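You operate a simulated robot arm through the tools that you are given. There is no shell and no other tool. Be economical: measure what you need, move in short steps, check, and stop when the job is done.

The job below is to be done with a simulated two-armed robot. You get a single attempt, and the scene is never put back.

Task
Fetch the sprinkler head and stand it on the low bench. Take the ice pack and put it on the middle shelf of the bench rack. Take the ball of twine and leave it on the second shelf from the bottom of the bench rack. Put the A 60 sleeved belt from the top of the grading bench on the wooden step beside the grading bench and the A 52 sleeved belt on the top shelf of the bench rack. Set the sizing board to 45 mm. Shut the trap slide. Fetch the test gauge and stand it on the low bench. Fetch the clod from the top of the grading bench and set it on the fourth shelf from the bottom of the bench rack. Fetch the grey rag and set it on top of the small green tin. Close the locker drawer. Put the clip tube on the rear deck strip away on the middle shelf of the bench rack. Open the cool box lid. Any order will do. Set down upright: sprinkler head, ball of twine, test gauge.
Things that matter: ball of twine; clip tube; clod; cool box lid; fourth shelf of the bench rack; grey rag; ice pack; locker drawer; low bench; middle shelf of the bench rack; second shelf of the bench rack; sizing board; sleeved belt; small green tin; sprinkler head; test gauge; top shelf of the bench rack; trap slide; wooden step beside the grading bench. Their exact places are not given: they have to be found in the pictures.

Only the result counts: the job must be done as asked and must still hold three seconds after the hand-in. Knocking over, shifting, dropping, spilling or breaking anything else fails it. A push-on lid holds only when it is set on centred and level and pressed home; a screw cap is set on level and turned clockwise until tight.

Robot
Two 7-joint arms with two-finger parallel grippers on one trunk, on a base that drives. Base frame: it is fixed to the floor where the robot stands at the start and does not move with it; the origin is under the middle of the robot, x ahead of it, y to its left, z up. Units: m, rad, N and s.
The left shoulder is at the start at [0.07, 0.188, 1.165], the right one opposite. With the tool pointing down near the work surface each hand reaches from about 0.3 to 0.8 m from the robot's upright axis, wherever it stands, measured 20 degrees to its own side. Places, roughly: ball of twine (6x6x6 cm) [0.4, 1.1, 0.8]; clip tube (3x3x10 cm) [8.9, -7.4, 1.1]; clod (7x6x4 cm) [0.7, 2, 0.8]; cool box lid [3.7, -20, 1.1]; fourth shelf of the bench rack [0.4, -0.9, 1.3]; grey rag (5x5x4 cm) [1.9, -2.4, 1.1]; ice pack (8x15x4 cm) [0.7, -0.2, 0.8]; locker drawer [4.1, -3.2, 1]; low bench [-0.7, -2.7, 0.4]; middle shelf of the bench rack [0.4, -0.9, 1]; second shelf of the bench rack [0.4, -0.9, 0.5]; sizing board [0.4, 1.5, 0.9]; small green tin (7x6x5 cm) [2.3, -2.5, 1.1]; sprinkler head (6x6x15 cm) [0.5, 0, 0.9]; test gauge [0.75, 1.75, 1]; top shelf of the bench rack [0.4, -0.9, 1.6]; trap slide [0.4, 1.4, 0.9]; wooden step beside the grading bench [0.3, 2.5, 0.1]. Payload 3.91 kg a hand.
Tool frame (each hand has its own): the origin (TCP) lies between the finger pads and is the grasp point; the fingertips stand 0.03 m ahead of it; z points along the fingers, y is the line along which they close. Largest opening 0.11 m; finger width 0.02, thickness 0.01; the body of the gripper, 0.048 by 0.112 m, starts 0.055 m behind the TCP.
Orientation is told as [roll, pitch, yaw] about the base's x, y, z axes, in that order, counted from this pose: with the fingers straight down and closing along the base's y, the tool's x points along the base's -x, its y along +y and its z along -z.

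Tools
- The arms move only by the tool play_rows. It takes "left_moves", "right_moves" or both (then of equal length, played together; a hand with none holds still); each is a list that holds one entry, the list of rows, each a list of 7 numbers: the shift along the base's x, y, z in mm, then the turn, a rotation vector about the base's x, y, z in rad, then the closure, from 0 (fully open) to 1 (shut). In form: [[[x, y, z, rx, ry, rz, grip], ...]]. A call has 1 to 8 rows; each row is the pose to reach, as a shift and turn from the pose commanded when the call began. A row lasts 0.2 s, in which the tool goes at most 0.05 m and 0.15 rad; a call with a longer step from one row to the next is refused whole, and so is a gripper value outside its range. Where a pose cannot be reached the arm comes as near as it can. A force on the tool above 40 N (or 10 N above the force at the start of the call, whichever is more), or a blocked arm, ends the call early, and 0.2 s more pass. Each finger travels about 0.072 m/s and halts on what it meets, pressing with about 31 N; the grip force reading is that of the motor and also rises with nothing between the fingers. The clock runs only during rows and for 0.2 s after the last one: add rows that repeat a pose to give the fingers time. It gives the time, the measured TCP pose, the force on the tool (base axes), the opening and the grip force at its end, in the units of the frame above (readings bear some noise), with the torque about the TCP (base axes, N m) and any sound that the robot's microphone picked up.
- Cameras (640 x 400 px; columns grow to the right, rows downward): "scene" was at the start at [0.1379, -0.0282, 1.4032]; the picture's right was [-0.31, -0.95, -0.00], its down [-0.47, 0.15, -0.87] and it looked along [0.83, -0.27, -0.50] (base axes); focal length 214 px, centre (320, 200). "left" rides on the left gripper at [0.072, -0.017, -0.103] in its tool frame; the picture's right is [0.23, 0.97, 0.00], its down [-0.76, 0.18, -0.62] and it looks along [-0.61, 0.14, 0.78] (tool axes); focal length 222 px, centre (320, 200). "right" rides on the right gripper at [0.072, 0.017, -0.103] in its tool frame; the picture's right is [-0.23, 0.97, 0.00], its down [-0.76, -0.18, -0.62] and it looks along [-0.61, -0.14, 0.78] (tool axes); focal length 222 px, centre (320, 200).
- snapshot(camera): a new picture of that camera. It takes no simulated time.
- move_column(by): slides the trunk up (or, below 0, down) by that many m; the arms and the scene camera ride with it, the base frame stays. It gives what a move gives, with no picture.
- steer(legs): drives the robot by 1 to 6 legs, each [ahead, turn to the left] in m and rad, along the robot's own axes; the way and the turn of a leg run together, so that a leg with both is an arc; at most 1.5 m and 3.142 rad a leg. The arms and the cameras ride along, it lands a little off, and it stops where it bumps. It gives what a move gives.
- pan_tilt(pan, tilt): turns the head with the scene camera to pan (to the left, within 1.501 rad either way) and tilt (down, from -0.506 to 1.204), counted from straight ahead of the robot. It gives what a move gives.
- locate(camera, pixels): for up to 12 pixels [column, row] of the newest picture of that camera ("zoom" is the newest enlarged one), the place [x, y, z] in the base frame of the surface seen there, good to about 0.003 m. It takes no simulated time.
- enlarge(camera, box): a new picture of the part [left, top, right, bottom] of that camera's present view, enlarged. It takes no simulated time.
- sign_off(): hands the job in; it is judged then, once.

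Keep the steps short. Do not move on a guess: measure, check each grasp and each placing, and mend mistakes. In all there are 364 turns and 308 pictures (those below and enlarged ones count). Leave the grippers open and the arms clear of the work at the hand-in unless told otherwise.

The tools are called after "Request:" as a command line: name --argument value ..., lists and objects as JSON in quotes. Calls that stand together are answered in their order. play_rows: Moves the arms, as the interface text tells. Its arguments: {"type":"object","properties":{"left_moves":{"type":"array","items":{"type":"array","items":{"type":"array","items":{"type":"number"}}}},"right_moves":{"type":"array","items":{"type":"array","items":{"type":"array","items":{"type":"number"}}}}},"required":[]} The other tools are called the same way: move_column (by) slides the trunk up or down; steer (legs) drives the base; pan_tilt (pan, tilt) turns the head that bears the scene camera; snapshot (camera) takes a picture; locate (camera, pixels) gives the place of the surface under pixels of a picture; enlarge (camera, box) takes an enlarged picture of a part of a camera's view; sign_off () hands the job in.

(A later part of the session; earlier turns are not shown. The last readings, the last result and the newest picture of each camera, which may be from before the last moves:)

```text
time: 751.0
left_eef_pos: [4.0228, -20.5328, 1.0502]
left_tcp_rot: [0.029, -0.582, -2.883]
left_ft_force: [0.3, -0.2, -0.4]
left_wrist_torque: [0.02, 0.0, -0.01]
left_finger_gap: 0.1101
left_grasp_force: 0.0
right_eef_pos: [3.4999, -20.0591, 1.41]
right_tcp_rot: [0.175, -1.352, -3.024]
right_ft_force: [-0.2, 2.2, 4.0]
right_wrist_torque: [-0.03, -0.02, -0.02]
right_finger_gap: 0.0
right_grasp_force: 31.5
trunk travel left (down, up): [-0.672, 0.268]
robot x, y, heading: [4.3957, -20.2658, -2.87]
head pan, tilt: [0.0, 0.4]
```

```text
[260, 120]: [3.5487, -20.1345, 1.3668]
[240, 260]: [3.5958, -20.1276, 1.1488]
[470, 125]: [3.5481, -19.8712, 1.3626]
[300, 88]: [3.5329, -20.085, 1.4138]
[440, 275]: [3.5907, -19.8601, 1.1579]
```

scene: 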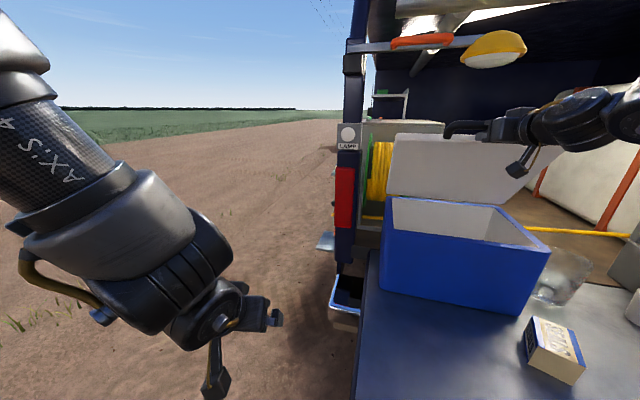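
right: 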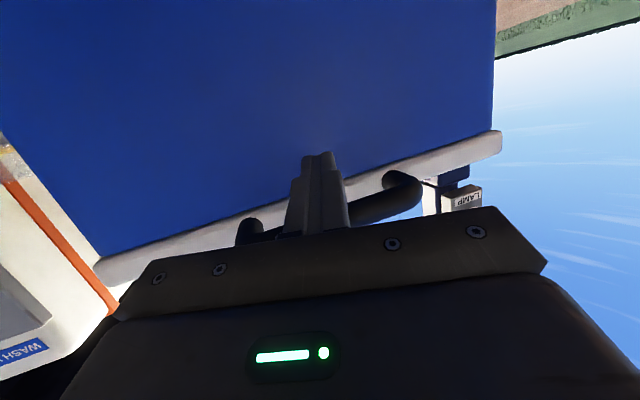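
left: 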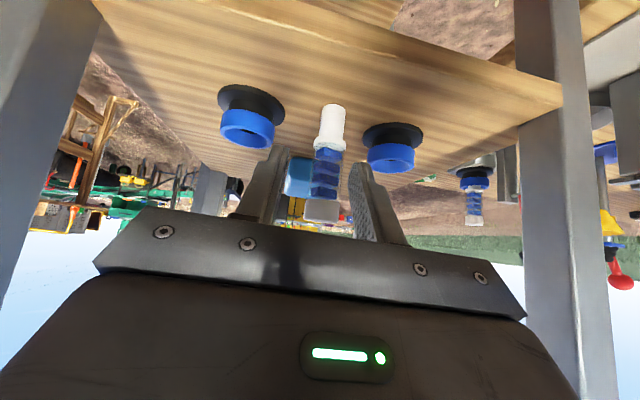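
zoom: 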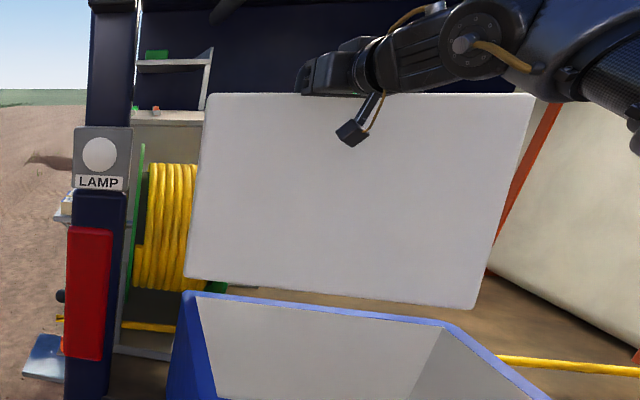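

The lid is ~103° open and nearly force-free. I withdraw the finger from the loop straight back in a small step and check.

Request:
steer --legs '[[-0.05, 0]]'

Request:
enlarge --camera "scene" --box '[360, 60, 600, 280]'

Request:
locate --camera "zoom" --pixels '[[260, 125], [240, 255], [450, 125], [430, 270]]'

```text
time: 752.4
left_eef_pos: [4.0691, -20.5185, 1.0493]
left_tcp_rot: [0.029, -0.578, -2.884]
left_ft_force: [-1.2, -0.4, 0.8]
left_wrist_torque: [0.03, -0.02, 0.0]
left_finger_gap: 0.1102
left_grasp_force: 0.0
right_eef_pos: [3.5472, -20.0393, 1.4166]
right_tcp_rot: [0.213, -1.366, -3.069]
right_ft_force: [-0.7, 0.6, -0.1]
right_wrist_torque: [-0.01, 0.02, 0.0]
right_finger_gap: 0.0001
right_grasp_force: 31.2
trunk travel left (down, up): [-0.672, 0.268]
robot x, y, heading: [4.4394, -20.2534, -2.87]
head pan, tilt: [0.0, 0.4]
stopped in leg 1: the force on the tool passed its limit (the readings are from after the stop); the commanded pose is now the measured one
```

```text
1.82 times, centred on (480, 170) of scene
```

zoom: 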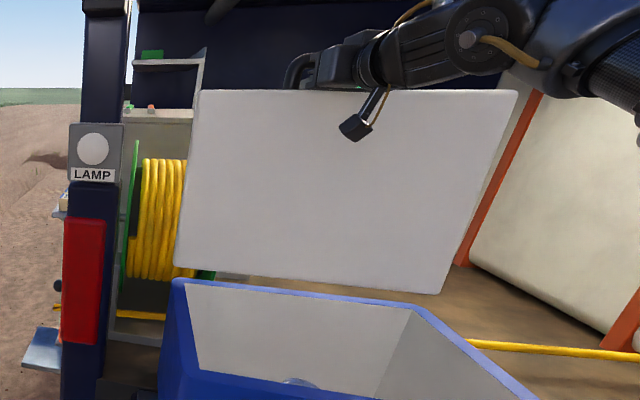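

```text
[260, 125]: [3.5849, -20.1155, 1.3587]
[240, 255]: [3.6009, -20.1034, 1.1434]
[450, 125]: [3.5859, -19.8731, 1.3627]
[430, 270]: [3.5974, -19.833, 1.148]
```

Request:
play_rows --right_moves '[[[10, 3, 0, 0, 0, 0, 1], [20, 6, 0, 0, 0, 0, 1], [30, 9, 0, 0, 0, 0, 1]]]'

Request:
enlarge --camera "scene" --box '[420, 60, 540, 160]'

Request:
snapshot --camera "right"

```text
time: 753.2
left_eef_pos: [4.0708, -20.5193, 1.0503]
left_tcp_rot: [0.028, -0.579, -2.883]
left_ft_force: [-0.2, 0.6, -0.3]
left_wrist_torque: [0.02, 0.0, 0.01]
left_finger_gap: 0.11
left_grasp_force: 0.0
right_eef_pos: [3.5803, -20.0313, 1.4205]
right_tcp_rot: [0.21, -1.37, -3.067]
right_ft_force: [-0.6, -1.8, 3.5]
right_wrist_torque: [-0.09, 0.09, 0.03]
right_finger_gap: 0.0001
right_grasp_force: 30.5
trunk travel left (down, up): [-0.672, 0.268]
robot x, y, heading: [4.4419, -20.254, -2.864]
head pan, tilt: [0.0, 0.4]
```

```text
4.00 times, centred on (480, 110) of scene
```

zoom: 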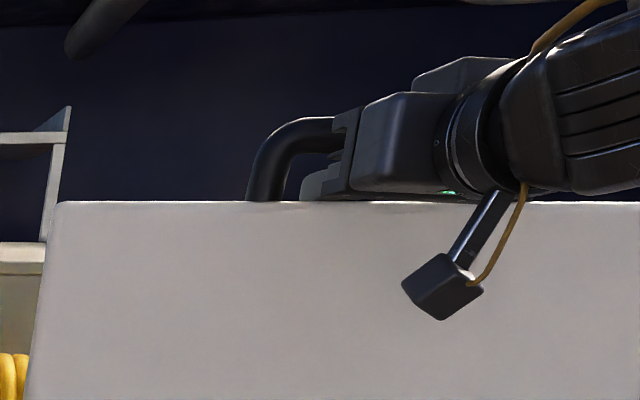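

```text
145 pictures are left
```

right: 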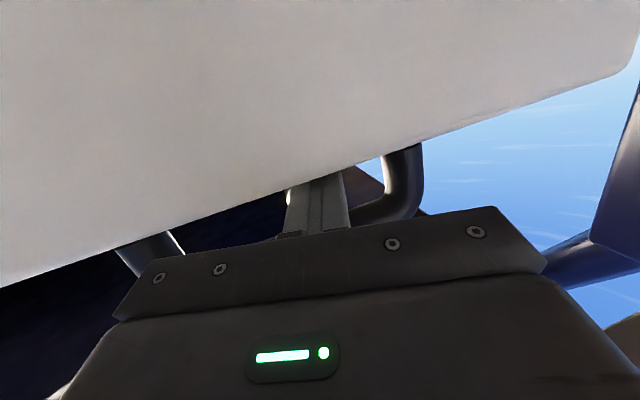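

Request:
locate --camera "zoom" --pixels '[[150, 220], [150, 390], [550, 220], [550, 390], [265, 160]]'

Request:
play_rows --right_moves '[[[10, 3, 0, 0, 0, 0, 1], [20, 6, 0, 0, 0, 0, 1], [30, 9, 0, 0, 0, 0, 1]]]'

Request:
enlarge --camera "scene" --box '[420, 60, 540, 160]'

Request:
locate --camera "zoom" --pixels '[[150, 220], [150, 390], [550, 220], [550, 390], [265, 160]]'

```text
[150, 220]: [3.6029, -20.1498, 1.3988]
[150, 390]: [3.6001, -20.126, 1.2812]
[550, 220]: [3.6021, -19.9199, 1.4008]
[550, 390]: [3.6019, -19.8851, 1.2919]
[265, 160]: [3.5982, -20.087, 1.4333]
```

```text
time: 754.0
left_eef_pos: [4.0714, -20.5169, 1.051]
left_tcp_rot: [0.026, -0.579, -2.884]
left_ft_force: [0.2, 0.3, -0.9]
left_wrist_torque: [0.01, -0.01, -0.02]
left_finger_gap: 0.1099
left_grasp_force: 0.1
right_eef_pos: [3.6082, -20.0209, 1.418]
right_tcp_rot: [0.213, -1.367, -3.07]
right_ft_force: [-0.3, -2.4, 1.0]
right_wrist_torque: [-0.07, 0.04, 0.05]
right_finger_gap: 0.0
right_grasp_force: 31.2
trunk travel left (down, up): [-0.672, 0.268]
robot x, y, heading: [4.4462, -20.2543, -2.874]
head pan, tilt: [0.0, 0.4]
```

```text
4.00 times, centred on (480, 110) of scene
```

zoom: 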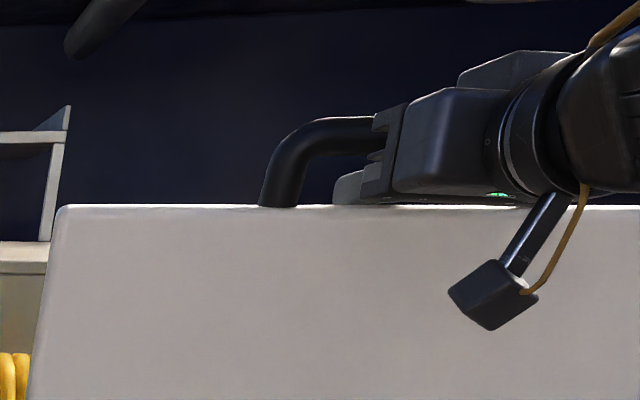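

```text
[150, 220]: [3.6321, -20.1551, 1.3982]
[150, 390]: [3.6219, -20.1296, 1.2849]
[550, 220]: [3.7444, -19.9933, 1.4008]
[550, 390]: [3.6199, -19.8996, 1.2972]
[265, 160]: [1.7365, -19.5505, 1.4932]
```

The closed fingers are wedged in the handle loop and drag the lid back. I lower the lid again along the same arc and will redo it by gripping the bar with the hand rolled 90°.

Request:
play_rows --right_moves '[[[42, 0, -3, 0, 0, 0, 1], [88, 0, -12, 0, 0, 0, 1], [132, 0, -28, 0, 0, 0, 1], [170, 0, -54, 0, 0, 0, 1], [205, 0, -88, 0, 0, 0, 1], [234, 0, -122, 0, 0, 0, 1], [260, 0, -160, 0, 0, 0, 1], [280, 0, -200, 0, 0, 0, 1]]]'

Request:
play_rows --right_moves '[[[16, 0, -40, 0, 0, 0, 1], [28, 0, -80, 0, 0, 0, 1], [38, 0, -120, 0, 0, 0, 1], [42, 0, -155, 0, 0, 0, 1], [60, 0, -165, 0, 0, 0, 1], [100, 0, -165, 0, 0, 0, 1]]]'

Request:
snapshot --camera "scene"

```text
time: 754.4
left_eef_pos: [4.0662, -20.5187, 1.0486]
left_tcp_rot: [0.03, -0.574, -2.883]
left_ft_force: [0.7, -0.3, 0.3]
left_wrist_torque: [0.0, -0.01, 0.0]
left_finger_gap: 0.11
left_grasp_force: 0.2
right_eef_pos: [3.6434, -20.0216, 1.4111]
right_tcp_rot: [0.251, -1.377, -3.115]
right_ft_force: [-24.7, -2.2, -12.7]
right_wrist_torque: [-2.51, 6.58, 0.83]
right_finger_gap: 0.0
right_grasp_force: 30.9
trunk travel left (down, up): [-0.672, 0.268]
robot x, y, heading: [4.4419, -20.2534, -2.866]
head pan, tilt: [0.0, 0.4]
stopped in row 2 (right hand): the force on the tool passed its limit (the readings are from after the stop); the commanded pose is now the measured one
```

```text
time: 754.8
left_eef_pos: [4.0678, -20.5196, 1.0482]
left_tcp_rot: [0.027, -0.575, -2.882]
left_ft_force: [-0.3, 0.2, 0.3]
left_wrist_torque: [0.01, -0.05, 0.0]
left_finger_gap: 0.1097
left_grasp_force: 0.1
right_eef_pos: [3.6613, -20.0218, 1.4088]
right_tcp_rot: [0.324, -1.427, 3.096]
right_ft_force: [-10.3, -2.9, 3.0]
right_wrist_torque: [-0.01, 3.73, -0.21]
right_finger_gap: 0.0
right_grasp_force: 30.8
trunk travel left (down, up): [-0.672, 0.268]
robot x, y, heading: [4.4443, -20.2505, -2.859]
head pan, tilt: [0.0, 0.4]
stopped in row 1 (right hand): the force on the tool passed its limit (the readings are from after the stop); the commanded pose is now the measured one
```

```text
143 pictures are left
```

scene: 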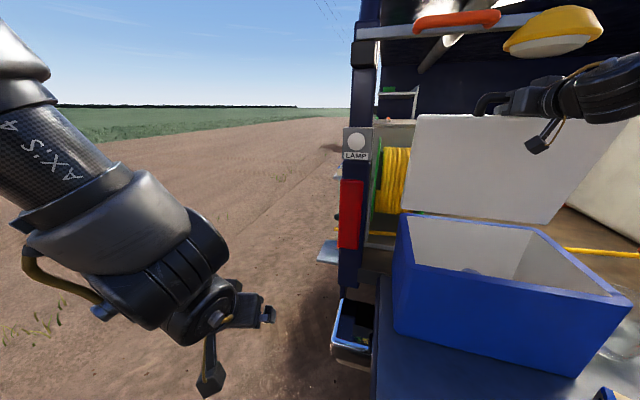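

The finger is only free of the loop when perpendicular to the lid (lid at ~102°). I push the lid back there and then will withdraw exactly along the finger axis.

Request:
play_rows --right_moves '[[[-20, -2, 6, 0, -0.02, 0, 1], [-45, -6, 10, 0, -0.04, 0, 1], [-70, -10, 12, 0, -0.06, 0, 1], [-95, -15, 12, 0, -0.07, 0, 1]]]'

Request:
steer --legs '[[0.06, 0]]'

Request:
enlarge --camera "scene" --box '[360, 60, 620, 280]'

```text
time: 755.8
left_eef_pos: [4.0695, -20.5194, 1.0505]
left_tcp_rot: [0.028, -0.577, -2.884]
left_ft_force: [-0.2, 0.1, -0.2]
left_wrist_torque: [-0.02, 0.01, -0.02]
left_finger_gap: 0.1102
left_grasp_force: 0.1
right_eef_pos: [3.5664, -20.0356, 1.4209]
right_tcp_rot: [0.302, -1.351, 3.117]
right_ft_force: [0.5, -0.9, -0.3]
right_wrist_torque: [0.01, 0.0, -0.01]
right_finger_gap: 0.0
right_grasp_force: 30.3
trunk travel left (down, up): [-0.672, 0.268]
robot x, y, heading: [4.4424, -20.2517, -2.865]
head pan, tilt: [0.0, 0.4]
```

```text
time: 756.8
left_eef_pos: [4.0148, -20.5341, 1.0518]
left_tcp_rot: [0.027, -0.581, -2.885]
left_ft_force: [0.3, -0.1, -0.1]
left_wrist_torque: [0.02, 0.0, -0.02]
left_finger_gap: 0.1103
left_grasp_force: 0.1
right_eef_pos: [3.5142, -20.0523, 1.4185]
right_tcp_rot: [0.283, -1.349, 3.134]
right_ft_force: [3.0, -6.3, -18.7]
right_wrist_torque: [0.06, 0.37, -0.01]
right_finger_gap: 0.0001
right_grasp_force: 30.7
trunk travel left (down, up): [-0.672, 0.268]
robot x, y, heading: [4.3877, -20.2706, -2.865]
head pan, tilt: [0.0, 0.4]
```

```text
1.82 times, centred on (490, 170) of scene
```

zoom: 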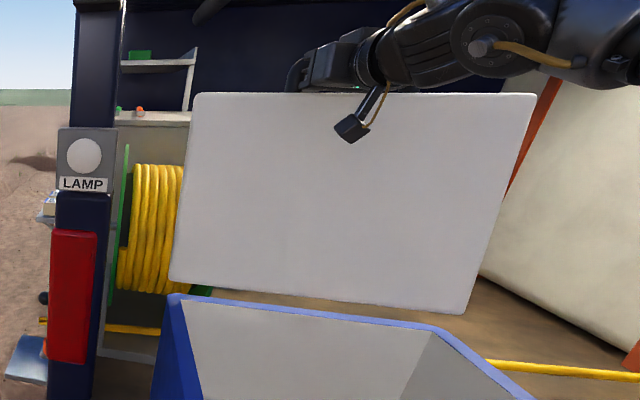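

Request:
move_column --by -0.005

Request:
locate --camera "zoom" --pixels '[[240, 115], [220, 260], [470, 120], [450, 280], [295, 75]]'

```text
time: 757.3
left_eef_pos: [4.0132, -20.5342, 1.0451]
left_tcp_rot: [0.028, -0.578, -2.883]
left_ft_force: [0.0, -0.4, -0.6]
left_wrist_torque: [0.02, -0.04, 0.04]
left_finger_gap: 0.11
left_grasp_force: 0.0
right_eef_pos: [3.5126, -20.0505, 1.4136]
right_tcp_rot: [0.287, -1.349, 3.132]
right_ft_force: [1.2, -0.4, -0.7]
right_wrist_torque: [0.04, -0.02, -0.01]
right_finger_gap: 0.0
right_grasp_force: 31.5
trunk travel left (down, up): [-0.667, 0.273]
robot x, y, heading: [4.3852, -20.2679, -2.862]
head pan, tilt: [0.0, 0.4]
```

```text
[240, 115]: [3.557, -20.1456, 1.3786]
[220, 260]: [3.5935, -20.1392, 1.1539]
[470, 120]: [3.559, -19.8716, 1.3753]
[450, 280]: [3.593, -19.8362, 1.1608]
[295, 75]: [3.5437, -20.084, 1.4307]
```

Forces are near zero. I withdraw along the finger axis (back, slightly left and up).

Request:
play_rows --right_moves '[[[14, 4, 3, 0, 0, 0, 1], [28, 8, 6, 0, 0, 0, 1], [42, 12, 9, 0, 0, 0, 1], [56, 16, 13, 0, 0, 0, 1]]]'

Request:
enlarge --camera "scene" --box '[360, 60, 620, 280]'

Request:
locate --camera "zoom" --pixels '[[240, 115], [220, 260], [470, 120], [450, 280]]'

```text
time: 758.3
left_eef_pos: [4.0123, -20.5349, 1.0463]
left_tcp_rot: [0.026, -0.578, -2.883]
left_ft_force: [-0.6, -0.2, 0.5]
left_wrist_torque: [0.01, 0.02, 0.01]
left_finger_gap: 0.1102
left_grasp_force: 0.1
right_eef_pos: [3.5685, -20.0349, 1.4254]
right_tcp_rot: [0.293, -1.349, 3.124]
right_ft_force: [0.2, -0.5, 0.3]
right_wrist_torque: [-0.02, 0.02, 0.02]
right_finger_gap: 0.0
right_grasp_force: 31.0
trunk travel left (down, up): [-0.667, 0.273]
robot x, y, heading: [4.3848, -20.2713, -2.869]
head pan, tilt: [0.0, 0.4]
```

```text
1.82 times, centred on (490, 170) of scene
```

zoom: 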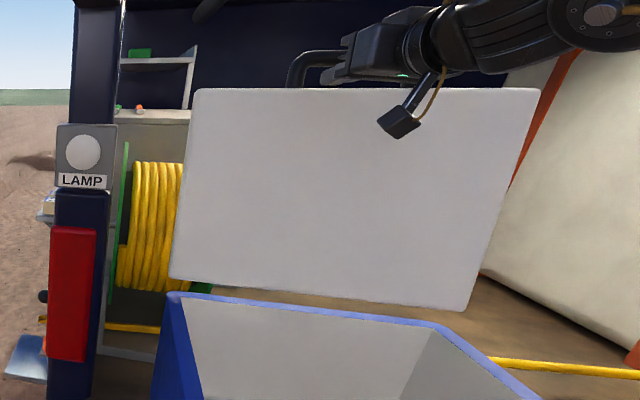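

```text
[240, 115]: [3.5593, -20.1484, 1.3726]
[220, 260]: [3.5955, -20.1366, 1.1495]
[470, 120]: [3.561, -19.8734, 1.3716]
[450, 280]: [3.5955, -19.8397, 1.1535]
```

The lid stays. I continue the withdrawal.

Request:
play_rows --right_moves '[[[14, 4, 3, 0, 0, 0, 1], [28, 8, 6, 0, 0, 0, 1], [42, 12, 9, 0, 0, 0, 1], [62, 16, 13, 0, 0, 0, 1], [85, 22, 17, 0, 0, 0, 1]]]'

Request:
snapshot --camera "scene"

```text
time: 759.5
left_eef_pos: [4.0128, -20.5337, 1.0455]
left_tcp_rot: [0.029, -0.579, -2.882]
left_ft_force: [0.6, 0.1, -0.5]
left_wrist_torque: [-0.01, 0.04, 0.0]
left_finger_gap: 0.11
left_grasp_force: 0.1
right_eef_pos: [3.6531, -20.0117, 1.4452]
right_tcp_rot: [0.287, -1.349, 3.129]
right_ft_force: [0.4, -0.3, -0.5]
right_wrist_torque: [0.01, 0.0, 0.01]
right_finger_gap: 0.0002
right_grasp_force: 31.4
trunk travel left (down, up): [-0.667, 0.273]
robot x, y, heading: [4.3847, -20.2659, -2.866]
head pan, tilt: [0.0, 0.4]
```

```text
140 pictures are left
```

scene: 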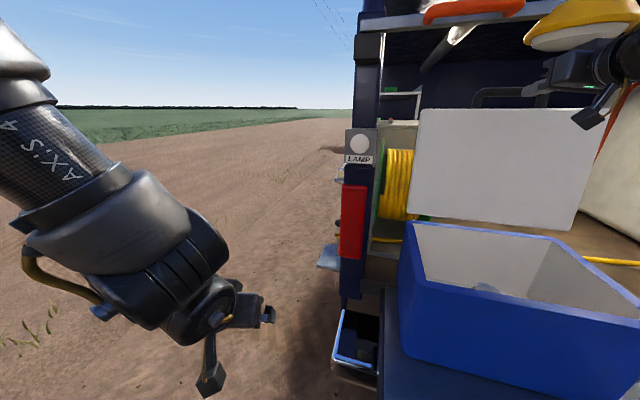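

The hand is out and the lid stays at ~99°. I push its inner face once with the fingertips to open it as far as it goes.

Request:
play_rows --right_moves '[[[20, 0, -30, 0, 0, 0, 1], [30, 0, -65, 0, 0, 0, 1], [30, 0, -100, 0, 0, 0, 1], [30, 0, -120, 0, 0, 0, 1]]]'

Request:
steer --legs '[[0.14, 0]]'

Request:
snapshot --camera "scene"

```text
time: 760.5
left_eef_pos: [4.0114, -20.5353, 1.0461]
left_tcp_rot: [0.03, -0.581, -2.883]
left_ft_force: [-0.3, 0.3, 0.7]
left_wrist_torque: [-0.03, -0.01, 0.02]
left_finger_gap: 0.1101
left_grasp_force: 0.1
right_eef_pos: [3.6833, -20.011, 1.3243]
right_tcp_rot: [0.29, -1.347, 3.128]
right_ft_force: [0.1, -0.6, 0.0]
right_wrist_torque: [-0.02, -0.02, -0.03]
right_finger_gap: 0.0
right_grasp_force: 30.8
trunk travel left (down, up): [-0.667, 0.273]
robot x, y, heading: [4.3839, -20.267, -2.866]
head pan, tilt: [0.0, 0.4]
```

```text
time: 761.8
left_eef_pos: [3.906, -20.5645, 1.0449]
left_tcp_rot: [0.029, -0.577, -2.885]
left_ft_force: [0.3, 0.7, 0.0]
left_wrist_torque: [-0.03, -0.01, 0.02]
left_finger_gap: 0.1102
left_grasp_force: 0.0
right_eef_pos: [3.5794, -20.0402, 1.322]
right_tcp_rot: [0.271, -1.341, -3.136]
right_ft_force: [0.8, -0.2, 0.1]
right_wrist_torque: [-0.03, 0.0, -0.03]
right_finger_gap: 0.0
right_grasp_force: 31.0
trunk travel left (down, up): [-0.667, 0.273]
robot x, y, heading: [4.2829, -20.2975, -2.863]
head pan, tilt: [0.0, 0.4]
stopped in leg 1: the force on the tool passed its limit (the readings are from after the stop); the commanded pose is now the measured one
```

```text
139 pictures are left
```

scene: 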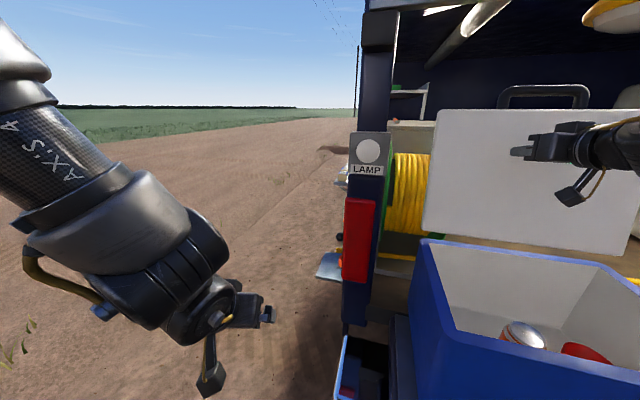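

The lid is against its stop, fully open. I back away and check it stays.

Request:
steer --legs '[[-0.6, 0]]'

Request:
snapshot --camera "scene"

```text
time: 765.1
left_eef_pos: [4.4846, -20.4017, 1.0452]
left_tcp_rot: [0.03, -0.578, -2.883]
left_ft_force: [0.1, -0.1, 0.7]
left_wrist_torque: [-0.03, 0.01, -0.04]
left_finger_gap: 0.1101
left_grasp_force: 0.0
right_eef_pos: [4.1559, -19.8785, 1.3206]
right_tcp_rot: [0.268, -1.339, -3.13]
right_ft_force: [0.2, -0.1, 0.5]
right_wrist_torque: [-0.02, 0.04, -0.01]
right_finger_gap: 0.0003
right_grasp_force: 30.7
trunk travel left (down, up): [-0.667, 0.273]
robot x, y, heading: [4.8561, -20.1316, -2.867]
head pan, tilt: [0.0, 0.4]
```

```text
138 pictures are left
```

scene: 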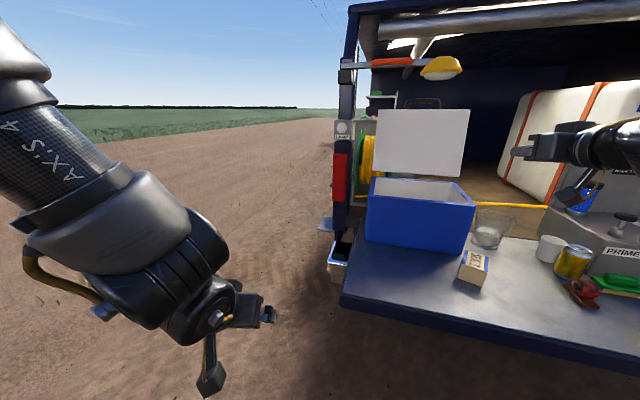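

Cool box done. I drive back by the known way around the truck (three calls).

Request:
steer --legs '[[0, 1.22], [1.25, 0], [0, -1.49], [1.5, 0], [1.5, 0], [1.5, 0]]'

Request:
steer --legs '[[1.5, 0], [1.35, 0], [0, -1.55], [1.5, 0], [1.5, 0]]'

```text
time: 799.4
left_eef_pos: [-0.1991, -21.6131, 1.0442]
left_tcp_rot: [0.026, -0.578, -3.135]
left_ft_force: [-0.1, 0.1, 0.2]
left_wrist_torque: [0.0, -0.04, 0.0]
left_finger_gap: 0.1101
left_grasp_force: 0.1
right_eef_pos: [-0.3862, -21.0257, 1.3234]
right_tcp_rot: [0.269, -1.34, 2.898]
right_ft_force: [0.4, 0.1, 0.0]
right_wrist_torque: [0.0, 0.01, 0.0]
right_finger_gap: 0.0
right_grasp_force: 31.2
trunk travel left (down, up): [-0.667, 0.273]
robot x, y, heading: [0.2285, -21.4528, -3.121]
head pan, tilt: [0.0, 0.4]
```

```text
time: 831.1
left_eef_pos: [-2.8928, -18.077, 1.0443]
left_tcp_rot: [0.03, -0.578, 1.558]
left_ft_force: [-0.9, 0.0, 0.2]
left_wrist_torque: [-0.02, 0.01, 0.01]
left_finger_gap: 0.1097
left_grasp_force: 0.0
right_eef_pos: [-2.2999, -17.9025, 1.3209]
right_tcp_rot: [0.269, -1.34, 1.309]
right_ft_force: [-0.5, 0.0, 0.7]
right_wrist_torque: [0.02, 0.02, 0.01]
right_finger_gap: 0.0
right_grasp_force: 31.4
trunk travel left (down, up): [-0.667, 0.273]
robot x, y, heading: [-2.7368, -18.5022, 1.577]
head pan, tilt: [0.0, 0.4]
```

Request:
steer --legs '[[0, -0.14], [1.5, 0], [1.5, 0], [1.5, 0], [1.05, 0], [0, 0.1]]'

Request:
steer --legs '[[1.5, 0], [1.5, 0], [1.5, 0], [1.5, 0], [1.5, 0], [1.5, 0]]'

```text
time: 858.9
left_eef_pos: [-1.9879, -12.5433, 1.046]
left_tcp_rot: [0.03, -0.577, 1.482]
left_ft_force: [-0.8, 0.5, 0.4]
left_wrist_torque: [0.01, -0.01, 0.01]
left_finger_gap: 0.1101
left_grasp_force: 0.0
right_eef_pos: [-1.3839, -12.4155, 1.3228]
right_tcp_rot: [0.273, -1.34, 1.225]
right_ft_force: [-0.7, 0.0, -1.4]
right_wrist_torque: [0.01, 0.0, -0.01]
right_finger_gap: 0.0
right_grasp_force: 30.8
trunk travel left (down, up): [-0.667, 0.273]
robot x, y, heading: [-1.8653, -12.9842, 1.491]
head pan, tilt: [0.0, 0.4]
```

```text
time: 867.6
left_eef_pos: [-1.8319, -10.9686, 1.0459]
left_tcp_rot: [0.026, -0.582, 1.443]
left_ft_force: [0.9, -0.7, 0.9]
left_wrist_torque: [0.03, 0.0, 0.01]
left_finger_gap: 0.1099
left_grasp_force: 0.0
right_eef_pos: [-1.222, -10.8659, 1.326]
right_tcp_rot: [0.288, -1.344, 1.173]
right_ft_force: [0.3, 0.7, 0.2]
right_wrist_torque: [0.0, 0.03, 0.02]
right_finger_gap: 0.0003
right_grasp_force: 31.1
trunk travel left (down, up): [-0.667, 0.273]
robot x, y, heading: [-1.7239, -11.4071, 1.454]
head pan, tilt: [0.0, 0.4]
stopped in leg 2: the robot was blocked; the commanded pose is now the measured one
```

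The right arm touched the conveyor frame. I back up, swing out to the left, and look at it.

Request:
steer --legs '[[-0.4, 0], [0, 0.5], [0.5, 0], [0, -0.3]]'

Request:
pan_tilt --pan -0.9 --tilt 0.3

Request:
snapshot --camera "scene"

```text
time: 875.0
left_eef_pos: [-2.1358, -10.9257, 1.0436]
left_tcp_rot: [0.027, -0.577, 1.627]
left_ft_force: [-0.2, -0.4, 0.3]
left_wrist_torque: [0.01, 0.03, 0.0]
left_finger_gap: 0.1098
left_grasp_force: 0.1
right_eef_pos: [-1.5564, -10.7121, 1.3238]
right_tcp_rot: [0.286, -1.339, 1.359]
right_ft_force: [0.4, 0.1, 0.0]
right_wrist_torque: [-0.01, 0.0, -0.02]
right_finger_gap: 0.0
right_grasp_force: 30.8
trunk travel left (down, up): [-0.667, 0.273]
robot x, y, heading: [-1.9507, -11.3426, 1.65]
head pan, tilt: [0.0, 0.4]
```

```text
time: 876.2
left_eef_pos: [-2.1354, -10.9269, 1.0452]
left_tcp_rot: [0.028, -0.578, 1.63]
left_ft_force: [0.2, 0.5, 0.5]
left_wrist_torque: [-0.01, -0.02, -0.01]
left_finger_gap: 0.1101
left_grasp_force: 0.1
right_eef_pos: [-1.5555, -10.7132, 1.3221]
right_tcp_rot: [0.288, -1.34, 1.358]
right_ft_force: [-0.7, 0.9, 0.5]
right_wrist_torque: [0.01, 0.0, 0.02]
right_finger_gap: 0.0
right_grasp_force: 31.3
trunk travel left (down, up): [-0.667, 0.273]
robot x, y, heading: [-1.9484, -11.3457, 1.646]
head pan, tilt: [-0.901, 0.3]
```

```text
137 pictures are left
```

scene: 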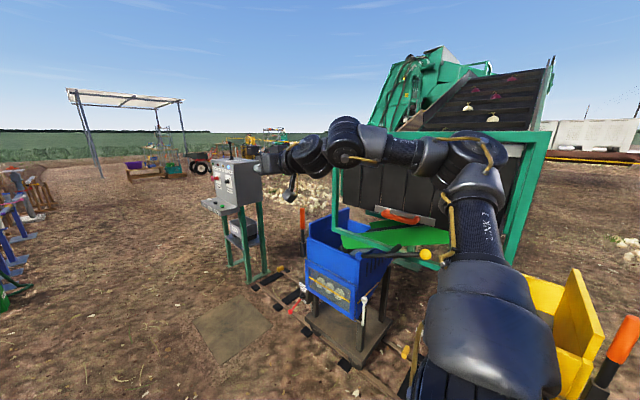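

Request:
steer --legs '[[0, -0.13], [1.5, 0], [1.5, 0], [1.5, 0], [1.5, 0], [1.3, 0]]'

```text
time: 911.2
left_eef_pos: [-1.6673, -3.6667, 1.0453]
left_tcp_rot: [0.028, -0.579, 1.497]
left_ft_force: [0.0, 0.5, 0.1]
left_wrist_torque: [-0.04, 0.03, 0.01]
left_finger_gap: 0.1102
left_grasp_force: 0.0
right_eef_pos: [-1.0637, -3.53, 1.323]
right_tcp_rot: [0.286, -1.341, 1.228]
right_ft_force: [0.1, -0.5, 0.0]
right_wrist_torque: [-0.01, 0.01, -0.03]
right_finger_gap: 0.0001
right_grasp_force: 30.8
trunk travel left (down, up): [-0.667, 0.273]
robot x, y, heading: [-1.5381, -4.105, 1.509]
head pan, tilt: [-0.901, 0.3]
```

Request:
steer --legs '[[0, 0.14], [1.5, 0], [0.45, 0], [0, -1.15], [1.2, 0], [0, 1.07]]'

Request:
steer --legs '[[1.5, 0], [1.2, 0], [0, -1.57]]'

Request:
pan_tilt --pan 0.0 --tilt 0.6

Request:
snapshot --camera "scene"

```text
time: 932.6
left_eef_pos: [-0.7866, -1.2, 1.0447]
left_tcp_rot: [0.029, -0.578, 1.563]
left_ft_force: [0.5, 0.3, 0.2]
left_wrist_torque: [0.0, -0.02, 0.01]
left_finger_gap: 0.1101
left_grasp_force: 0.1
right_eef_pos: [-0.1926, -1.0249, 1.3232]
right_tcp_rot: [0.287, -1.34, 1.29]
right_ft_force: [-1.2, -0.4, -0.3]
right_wrist_torque: [-0.02, 0.01, -0.02]
right_finger_gap: 0.0
right_grasp_force: 30.5
trunk travel left (down, up): [-0.667, 0.273]
robot x, y, heading: [-0.6291, -1.6267, 1.575]
head pan, tilt: [-0.901, 0.3]
```

```text
time: 949.4
left_eef_pos: [-0.2644, 1.2149, 1.045]
left_tcp_rot: [0.027, -0.577, 0.022]
left_ft_force: [-0.6, -1.1, 0.1]
left_wrist_torque: [0.04, 0.01, 0.01]
left_finger_gap: 0.1098
left_grasp_force: 0.0
right_eef_pos: [-0.0703, 0.6271, 1.3218]
right_tcp_rot: [0.286, -1.34, -0.249]
right_ft_force: [-0.4, -0.1, -0.7]
right_wrist_torque: [0.01, 0.0, 0.03]
right_finger_gap: 0.0001
right_grasp_force: 31.3
trunk travel left (down, up): [-0.667, 0.273]
robot x, y, heading: [-0.6887, 1.0449, 0.036]
head pan, tilt: [-0.901, 0.3]
```

```text
time: 950.6
left_eef_pos: [-0.2631, 1.214, 1.0457]
left_tcp_rot: [0.026, -0.578, 0.026]
left_ft_force: [0.8, 0.6, 0.3]
left_wrist_torque: [-0.01, 0.0, 0.01]
left_finger_gap: 0.1102
left_grasp_force: 0.0
right_eef_pos: [-0.0698, 0.6276, 1.3228]
right_tcp_rot: [0.286, -1.341, -0.249]
right_ft_force: [-0.6, 0.0, 0.1]
right_wrist_torque: [0.01, 0.0, -0.03]
right_finger_gap: 0.0
right_grasp_force: 31.2
trunk travel left (down, up): [-0.667, 0.273]
robot x, y, heading: [-0.6912, 1.042, 0.04]
head pan, tilt: [0.0, 0.6]
```

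```text
136 pictures are left
```

scene: 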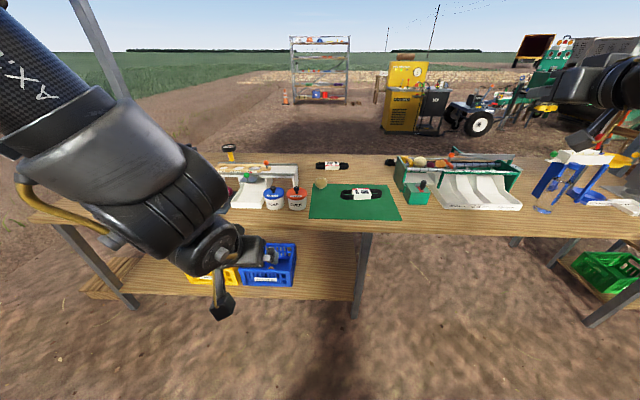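

I enlarge the left part of the bench (twine, sizing device).

Request:
enlarge --camera "scene" --box '[210, 130, 420, 230]'

Request:
locate --camera "zoom" --pixels '[[335, 160], [335, 172], [460, 200], [360, 105], [175, 115], [130, 150], [190, 195], [265, 195], [180, 165], [60, 65], [250, 225]]'

```text
3.05 times, centred on (315, 180) of scene
```

zoom: 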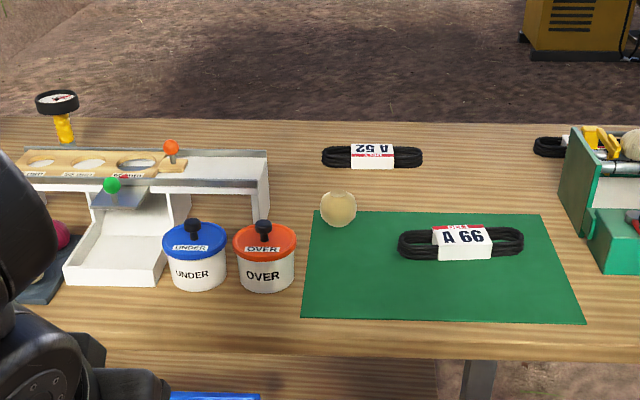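

```text
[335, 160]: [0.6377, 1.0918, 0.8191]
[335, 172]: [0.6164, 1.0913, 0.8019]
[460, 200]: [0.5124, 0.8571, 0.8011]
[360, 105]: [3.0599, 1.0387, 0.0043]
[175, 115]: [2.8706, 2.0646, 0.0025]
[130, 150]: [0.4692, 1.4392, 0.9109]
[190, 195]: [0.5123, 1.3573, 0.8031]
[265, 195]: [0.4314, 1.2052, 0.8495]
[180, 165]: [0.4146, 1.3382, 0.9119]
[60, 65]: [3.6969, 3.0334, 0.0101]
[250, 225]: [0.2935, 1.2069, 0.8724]
```

Request:
play_rows --left_moves '[[[-20, -20, 40, 0, 0.1, 0, 0], [-40, -40, 80, 0, 0.2, 0, 0], [-60, -60, 120, 0, 0.3, 0, 0], [-70, -80, 160, 0, 0.4, 0, 0], [-80, -90, 190, 0, 0.5, 0, 0]]]'

Request:
pan_tilt --pan 0.25 --tilt 0.6

Request:
enlarge --camera "scene" --box '[240, 110, 440, 230]'

```text
time: 951.8
left_eef_pos: [-0.346, 1.1232, 1.2346]
left_tcp_rot: [0.038, -0.075, 0.018]
left_ft_force: [-0.2, -0.3, 1.1]
left_wrist_torque: [0.0, 0.01, 0.01]
left_finger_gap: 0.1103
left_grasp_force: 0.0
right_eef_pos: [-0.0698, 0.6271, 1.3219]
right_tcp_rot: [0.29, -1.341, -0.253]
right_ft_force: [-0.4, 0.4, -0.2]
right_wrist_torque: [0.04, 0.01, 0.0]
right_finger_gap: 0.0001
right_grasp_force: 31.2
trunk travel left (down, up): [-0.667, 0.273]
robot x, y, heading: [-0.6905, 1.0456, 0.034]
head pan, tilt: [0.0, 0.6]
```

```text
time: 952.6
left_eef_pos: [-0.3438, 1.125, 1.2336]
left_tcp_rot: [0.037, -0.08, 0.02]
left_ft_force: [-0.3, -0.7, -0.1]
left_wrist_torque: [0.03, -0.03, 0.01]
left_finger_gap: 0.11
left_grasp_force: 0.0
right_eef_pos: [-0.07, 0.6272, 1.3228]
right_tcp_rot: [0.287, -1.342, -0.247]
right_ft_force: [0.2, -0.2, -0.8]
right_wrist_torque: [-0.01, 0.01, 0.0]
right_finger_gap: 0.0
right_grasp_force: 31.2
trunk travel left (down, up): [-0.667, 0.273]
robot x, y, heading: [-0.6876, 1.0423, 0.041]
head pan, tilt: [0.25, 0.6]
```

```text
3.20 times, centred on (340, 170) of scene
```

zoom: 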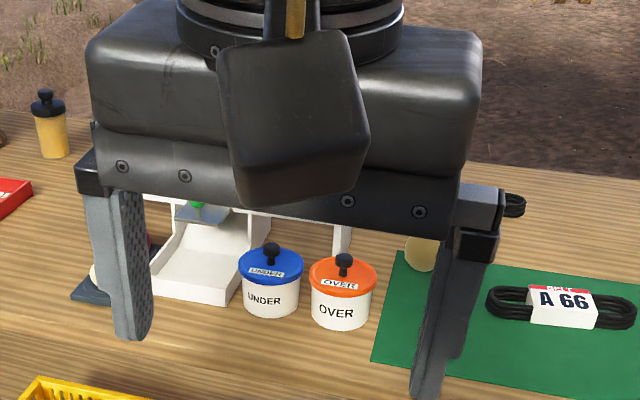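

Request:
steer --legs '[[0, 1.53], [0.72, 0], [0, -1.57]]'

Request:
pan_tilt --pan -0.15 --tilt 0.6

Request:
snapshot --camera "scene"

```text
time: 964.0
left_eef_pos: [-0.3395, 1.8156, 1.2348]
left_tcp_rot: [0.039, -0.078, -0.025]
left_ft_force: [0.4, 0.3, 0.0]
left_wrist_torque: [0.04, -0.04, 0.02]
left_finger_gap: 0.1101
left_grasp_force: 0.1
right_eef_pos: [-0.087, 1.3081, 1.3218]
right_tcp_rot: [0.285, -1.339, -0.291]
right_ft_force: [0.4, -0.2, 0.0]
right_wrist_torque: [0.0, -0.01, -0.02]
right_finger_gap: 0.0002
right_grasp_force: 31.8
trunk travel left (down, up): [-0.667, 0.273]
robot x, y, heading: [-0.689, 1.7475, -0.003]
head pan, tilt: [0.25, 0.6]
```

```text
time: 964.9
left_eef_pos: [-0.3405, 1.8152, 1.2336]
left_tcp_rot: [0.039, -0.078, -0.024]
left_ft_force: [0.7, 0.0, 0.2]
left_wrist_torque: [0.0, -0.02, -0.02]
left_finger_gap: 0.1098
left_grasp_force: 0.1
right_eef_pos: [-0.0878, 1.3082, 1.324]
right_tcp_rot: [0.287, -1.341, -0.29]
right_ft_force: [0.4, -0.1, 0.8]
right_wrist_torque: [0.0, 0.01, -0.03]
right_finger_gap: 0.0
right_grasp_force: 31.1
trunk travel left (down, up): [-0.667, 0.273]
robot x, y, heading: [-0.6866, 1.7507, -0.006]
head pan, tilt: [-0.15, 0.6]
```

```text
133 pictures are left
```

scene: 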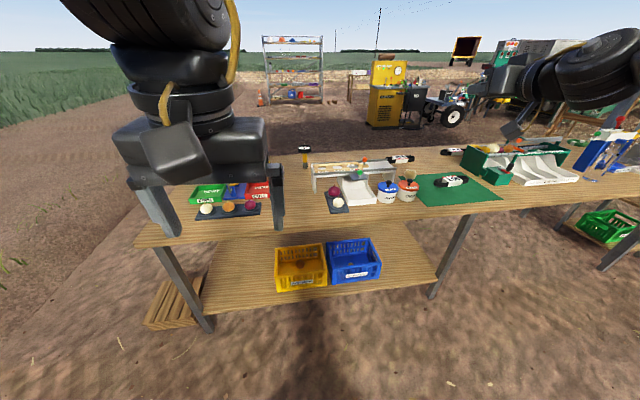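

Request:
enlarge --camera "scene" --box '[285, 135, 435, 225]'

Request:
locate --camera "zoom" --pixels '[[80, 58], [80, 95], [320, 108], [312, 175], [342, 100], [260, 115], [205, 115], [160, 115], [330, 195], [500, 165], [280, 290], [200, 250]]'

```text
4.27 times, centred on (360, 180) of scene
```

zoom: 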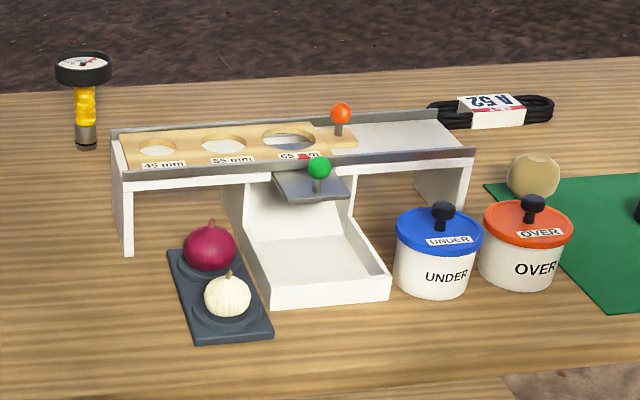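

```text
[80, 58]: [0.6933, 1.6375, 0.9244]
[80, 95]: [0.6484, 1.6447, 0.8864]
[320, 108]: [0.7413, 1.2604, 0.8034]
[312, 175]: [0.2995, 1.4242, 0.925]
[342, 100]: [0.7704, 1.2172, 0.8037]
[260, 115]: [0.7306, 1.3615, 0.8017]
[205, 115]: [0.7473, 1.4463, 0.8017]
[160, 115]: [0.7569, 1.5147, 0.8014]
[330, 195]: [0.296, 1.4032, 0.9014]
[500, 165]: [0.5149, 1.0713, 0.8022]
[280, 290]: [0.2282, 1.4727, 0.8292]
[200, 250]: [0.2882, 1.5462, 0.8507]
```

Request:
locate --camera "scene" --pixels '[[330, 290], [240, 305], [420, 280], [200, 325], [440, 290], [330, 228], [175, 305], [155, 320], [195, 285], [165, 290], [180, 325]]'

Request:
locate --camera "zoom" --pixels '[[340, 113], [338, 130], [318, 168], [305, 157], [288, 150], [224, 148], [157, 150], [300, 185], [535, 175], [535, 160], [85, 70], [85, 110]]'

```text
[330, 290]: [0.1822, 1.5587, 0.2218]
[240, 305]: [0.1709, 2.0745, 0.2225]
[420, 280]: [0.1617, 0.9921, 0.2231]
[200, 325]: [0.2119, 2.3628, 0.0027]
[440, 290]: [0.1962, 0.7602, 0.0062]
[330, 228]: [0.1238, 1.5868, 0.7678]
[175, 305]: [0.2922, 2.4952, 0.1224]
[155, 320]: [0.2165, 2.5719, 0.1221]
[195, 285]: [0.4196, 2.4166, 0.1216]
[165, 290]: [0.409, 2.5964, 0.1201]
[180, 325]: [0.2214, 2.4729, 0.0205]
```

```text
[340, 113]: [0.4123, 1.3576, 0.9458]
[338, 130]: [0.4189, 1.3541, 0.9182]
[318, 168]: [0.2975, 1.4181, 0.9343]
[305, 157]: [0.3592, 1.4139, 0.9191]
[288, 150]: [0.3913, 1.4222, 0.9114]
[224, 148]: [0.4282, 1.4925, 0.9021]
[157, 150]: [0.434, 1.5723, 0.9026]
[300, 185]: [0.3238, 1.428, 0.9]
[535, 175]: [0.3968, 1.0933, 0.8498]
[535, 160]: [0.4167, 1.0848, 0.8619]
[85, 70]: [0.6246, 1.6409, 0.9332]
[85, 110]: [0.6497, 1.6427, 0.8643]
```

Positions found: orange knob (0.412,1.358), 45-hole at y≈1.572, red marker y≈1.414; green slide knob (0.298,1.418); twine (0.41,1.09); gauge (0.64,1.64); step top z 0.122. I turn the right hand back to pointing down.

Request:
play_rows --right_moves '[[[-20, 0, 0, 0, 0.15, 0, 1], [-40, 0, 0, 0, 0.3, 0, 1], [-60, 0, 0, 0, 0.45, 0, 1], [-80, 0, 0, 0, 0.6, 0, 1], [-100, 0, 0, 0, 0.75, 0, 1], [-120, 0, 0, 0, 0.9, 0, 1], [-140, 0, 0, 0, 1.05, 0, 1], [-160, 0, 0, 0, 1.2, 0, 1]]]'

Request:
play_rows --right_moves '[[[0, 0, 0, 0, 0.14, 0, 1], [0, 0, 0, 0, 0.14, 0, 1]]]'

```text
time: 966.7
left_eef_pos: [-0.341, 1.8136, 1.2351]
left_tcp_rot: [0.037, -0.078, -0.025]
left_ft_force: [-0.6, 1.0, 0.5]
left_wrist_torque: [0.0, 0.0, -0.03]
left_finger_gap: 0.1099
left_grasp_force: 0.0
right_eef_pos: [-0.259, 1.3073, 1.287]
right_tcp_rot: [0.017, -0.153, -0.066]
right_ft_force: [0.2, -0.9, -0.3]
right_wrist_torque: [-0.01, -0.02, 0.03]
right_finger_gap: 0.0001
right_grasp_force: 31.2
right hand out of reach, approached as far as the arm can: row 8
trunk travel left (down, up): [-0.667, 0.273]
robot x, y, heading: [-0.6862, 1.7525, -0.005]
head pan, tilt: [-0.15, 0.6]
```

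```text
time: 967.3
left_eef_pos: [-0.3411, 1.8149, 1.2349]
left_tcp_rot: [0.039, -0.079, -0.024]
left_ft_force: [0.0, 0.2, 0.2]
left_wrist_torque: [-0.02, -0.04, 0.03]
left_finger_gap: 0.11
left_grasp_force: 0.2
right_eef_pos: [-0.2755, 1.3091, 1.2466]
right_tcp_rot: [0.005, -0.011, -0.064]
right_ft_force: [-0.7, 0.1, 0.5]
right_wrist_torque: [-0.01, 0.0, -0.02]
right_finger_gap: 0.0
right_grasp_force: 30.9
right hand out of reach, approached as far as the arm can: row 1, 2
trunk travel left (down, up): [-0.667, 0.273]
robot x, y, heading: [-0.689, 1.7493, 0.001]
head pan, tilt: [-0.15, 0.6]
```

Request:
steer --legs '[[0.5, 0]]'

Request:
play_rows --right_moves '[[[30, 10, -20, 0, 0, 0.03, 0.5], [65, 20, -45, 0, 0, 0.06, 0], [100, 30, -75, 0, 0, 0.06, 0], [135, 38, -105, 0, 0, 0.06, 0], [160, 44, -130, 0, 0, 0.06, 0]]]'

Request:
snapshot --camera "right"

```text
time: 970.3
left_eef_pos: [0.1708, 1.8104, 1.2339]
left_tcp_rot: [0.038, -0.078, -0.029]
left_ft_force: [0.0, 0.5, -0.5]
left_wrist_torque: [0.0, -0.01, 0.02]
left_finger_gap: 0.1101
left_grasp_force: 0.0
right_eef_pos: [0.234, 1.3048, 1.2472]
right_tcp_rot: [0.006, -0.013, -0.068]
right_ft_force: [-0.4, 0.8, 0.8]
right_wrist_torque: [-0.02, -0.02, -0.03]
right_finger_gap: 0.0
right_grasp_force: 31.0
trunk travel left (down, up): [-0.667, 0.273]
robot x, y, heading: [-0.1748, 1.7467, -0.009]
head pan, tilt: [-0.15, 0.6]
```

```text
time: 971.5
left_eef_pos: [0.1716, 1.8088, 1.2334]
left_tcp_rot: [0.038, -0.077, -0.028]
left_ft_force: [0.6, -0.4, 0.2]
left_wrist_torque: [0.01, 0.0, -0.01]
left_finger_gap: 0.1101
left_grasp_force: 0.1
right_eef_pos: [0.3939, 1.346, 1.1115]
right_tcp_rot: [0.007, -0.017, -0.009]
right_ft_force: [-0.5, 0.3, 0.3]
right_wrist_torque: [0.03, -0.01, 0.01]
right_finger_gap: 0.1099
right_grasp_force: 0.0
right hand out of reach, approached as far as the arm can: row 5
trunk travel left (down, up): [-0.667, 0.273]
robot x, y, heading: [-0.1772, 1.748, -0.007]
head pan, tilt: [-0.15, 0.6]
```

```text
131 pictures are left
```

right: 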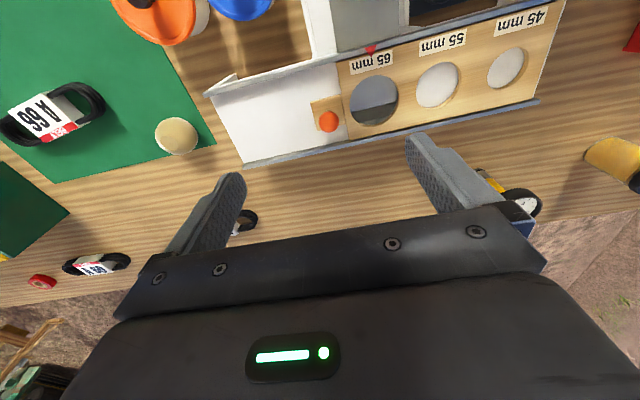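

Request:
locate --camera "right" --pixels '[[328, 121], [370, 49], [372, 63], [442, 42], [521, 20], [390, 90], [348, 92], [458, 78], [417, 90], [525, 60], [487, 75], [178, 136]]'

Request:
enlarge --camera "right" --box '[290, 0, 560, 160]'

```text
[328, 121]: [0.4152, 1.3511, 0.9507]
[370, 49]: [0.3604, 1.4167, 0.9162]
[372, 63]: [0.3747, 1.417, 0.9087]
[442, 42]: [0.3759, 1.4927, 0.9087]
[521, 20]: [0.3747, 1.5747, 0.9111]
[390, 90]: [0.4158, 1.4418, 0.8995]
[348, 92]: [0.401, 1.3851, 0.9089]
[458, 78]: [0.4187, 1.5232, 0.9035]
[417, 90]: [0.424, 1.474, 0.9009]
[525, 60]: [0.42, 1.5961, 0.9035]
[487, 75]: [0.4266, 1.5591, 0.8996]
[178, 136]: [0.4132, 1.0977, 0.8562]
```

```text
2.37 times, centred on (425, 80) of right
```

zoom: 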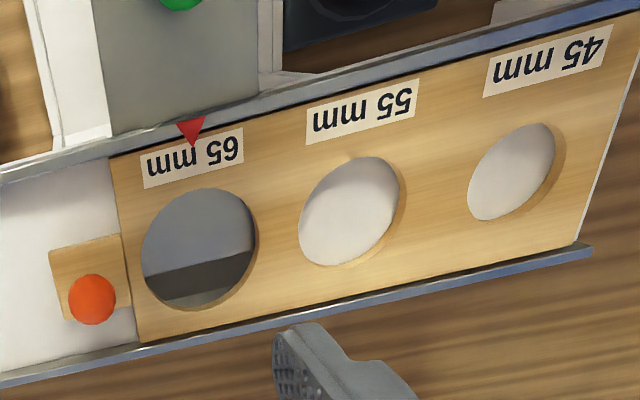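

Marker at y=1.4167 and 45-label at 1.5747: the board must slide 0.158 toward -y. I grip the orange knob at (0.415,1.351).

Request:
play_rows --right_moves '[[[7, 2, -40, 0, 0, 0, 0.4], [14, 4, -80, 0, 0, 0, 0.55], [21, 5, -120, 0, 0, 0, 0.55], [21, 5, -150, 0, 0, 0, 0.55], [21, 5, -164, 0, 0, 0, 0.55]]]'

Request:
snapshot --camera "right"

```text
time: 972.7
left_eef_pos: [0.1708, 1.8107, 1.2351]
left_tcp_rot: [0.037, -0.077, -0.028]
left_ft_force: [0.3, -0.5, -0.2]
left_wrist_torque: [0.0, -0.01, 0.0]
left_finger_gap: 0.1098
left_grasp_force: 0.0
right_eef_pos: [0.412, 1.3527, 0.9502]
right_tcp_rot: [0.005, -0.013, -0.01]
right_ft_force: [0.8, -0.1, 0.3]
right_wrist_torque: [0.0, -0.03, -0.01]
right_finger_gap: 0.0494
right_grasp_force: 0.1
trunk travel left (down, up): [-0.667, 0.273]
robot x, y, heading: [-0.1775, 1.7462, -0.008]
head pan, tilt: [-0.15, 0.6]
```

```text
129 pictures are left
```

right: 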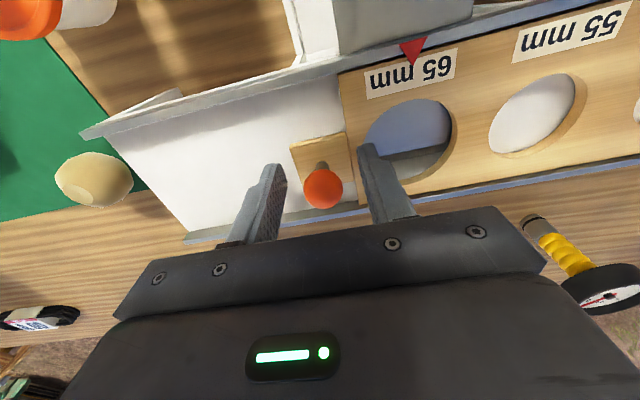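

Request:
play_rows --right_moves '[[[3, -1, -5, 0, 0, 0, 0.7], [3, -1, -5, 0, 0, 0, 0.9], [3, -1, -5, 0, 0, 0, 1], [3, -20, -5, 0, 0, 0, 1], [3, -45, -5, 0, 0, 0, 1], [3, -75, -5, 0, 0, 0, 1], [3, -105, -5, 0, 0, 0, 1], [3, -130, -5, 0, 0, 0, 1]]]'

Request:
snapshot --camera "right"

```text
time: 974.5
left_eef_pos: [0.17, 1.8102, 1.2339]
left_tcp_rot: [0.038, -0.078, -0.029]
left_ft_force: [0.2, 0.1, 0.8]
left_wrist_torque: [-0.01, 0.0, -0.01]
left_finger_gap: 0.1104
left_grasp_force: 0.1
right_eef_pos: [0.4149, 1.2194, 0.946]
right_tcp_rot: [0.005, -0.011, -0.011]
right_ft_force: [-1.2, -1.0, -0.4]
right_wrist_torque: [0.03, 0.51, -0.22]
right_finger_gap: 0.0254
right_grasp_force: 44.7
trunk travel left (down, up): [-0.667, 0.273]
robot x, y, heading: [-0.1747, 1.7494, -0.009]
head pan, tilt: [-0.15, 0.6]
```

```text
128 pictures are left
```

right: 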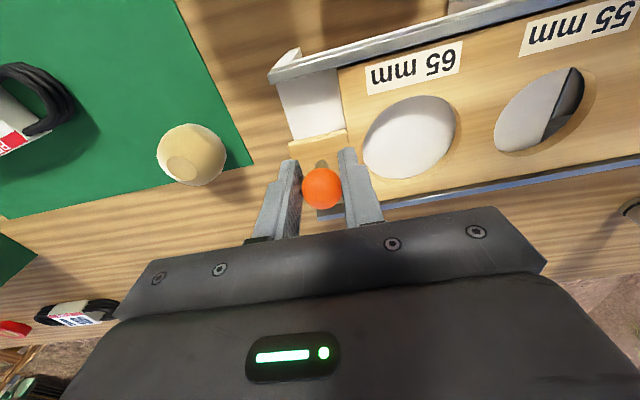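

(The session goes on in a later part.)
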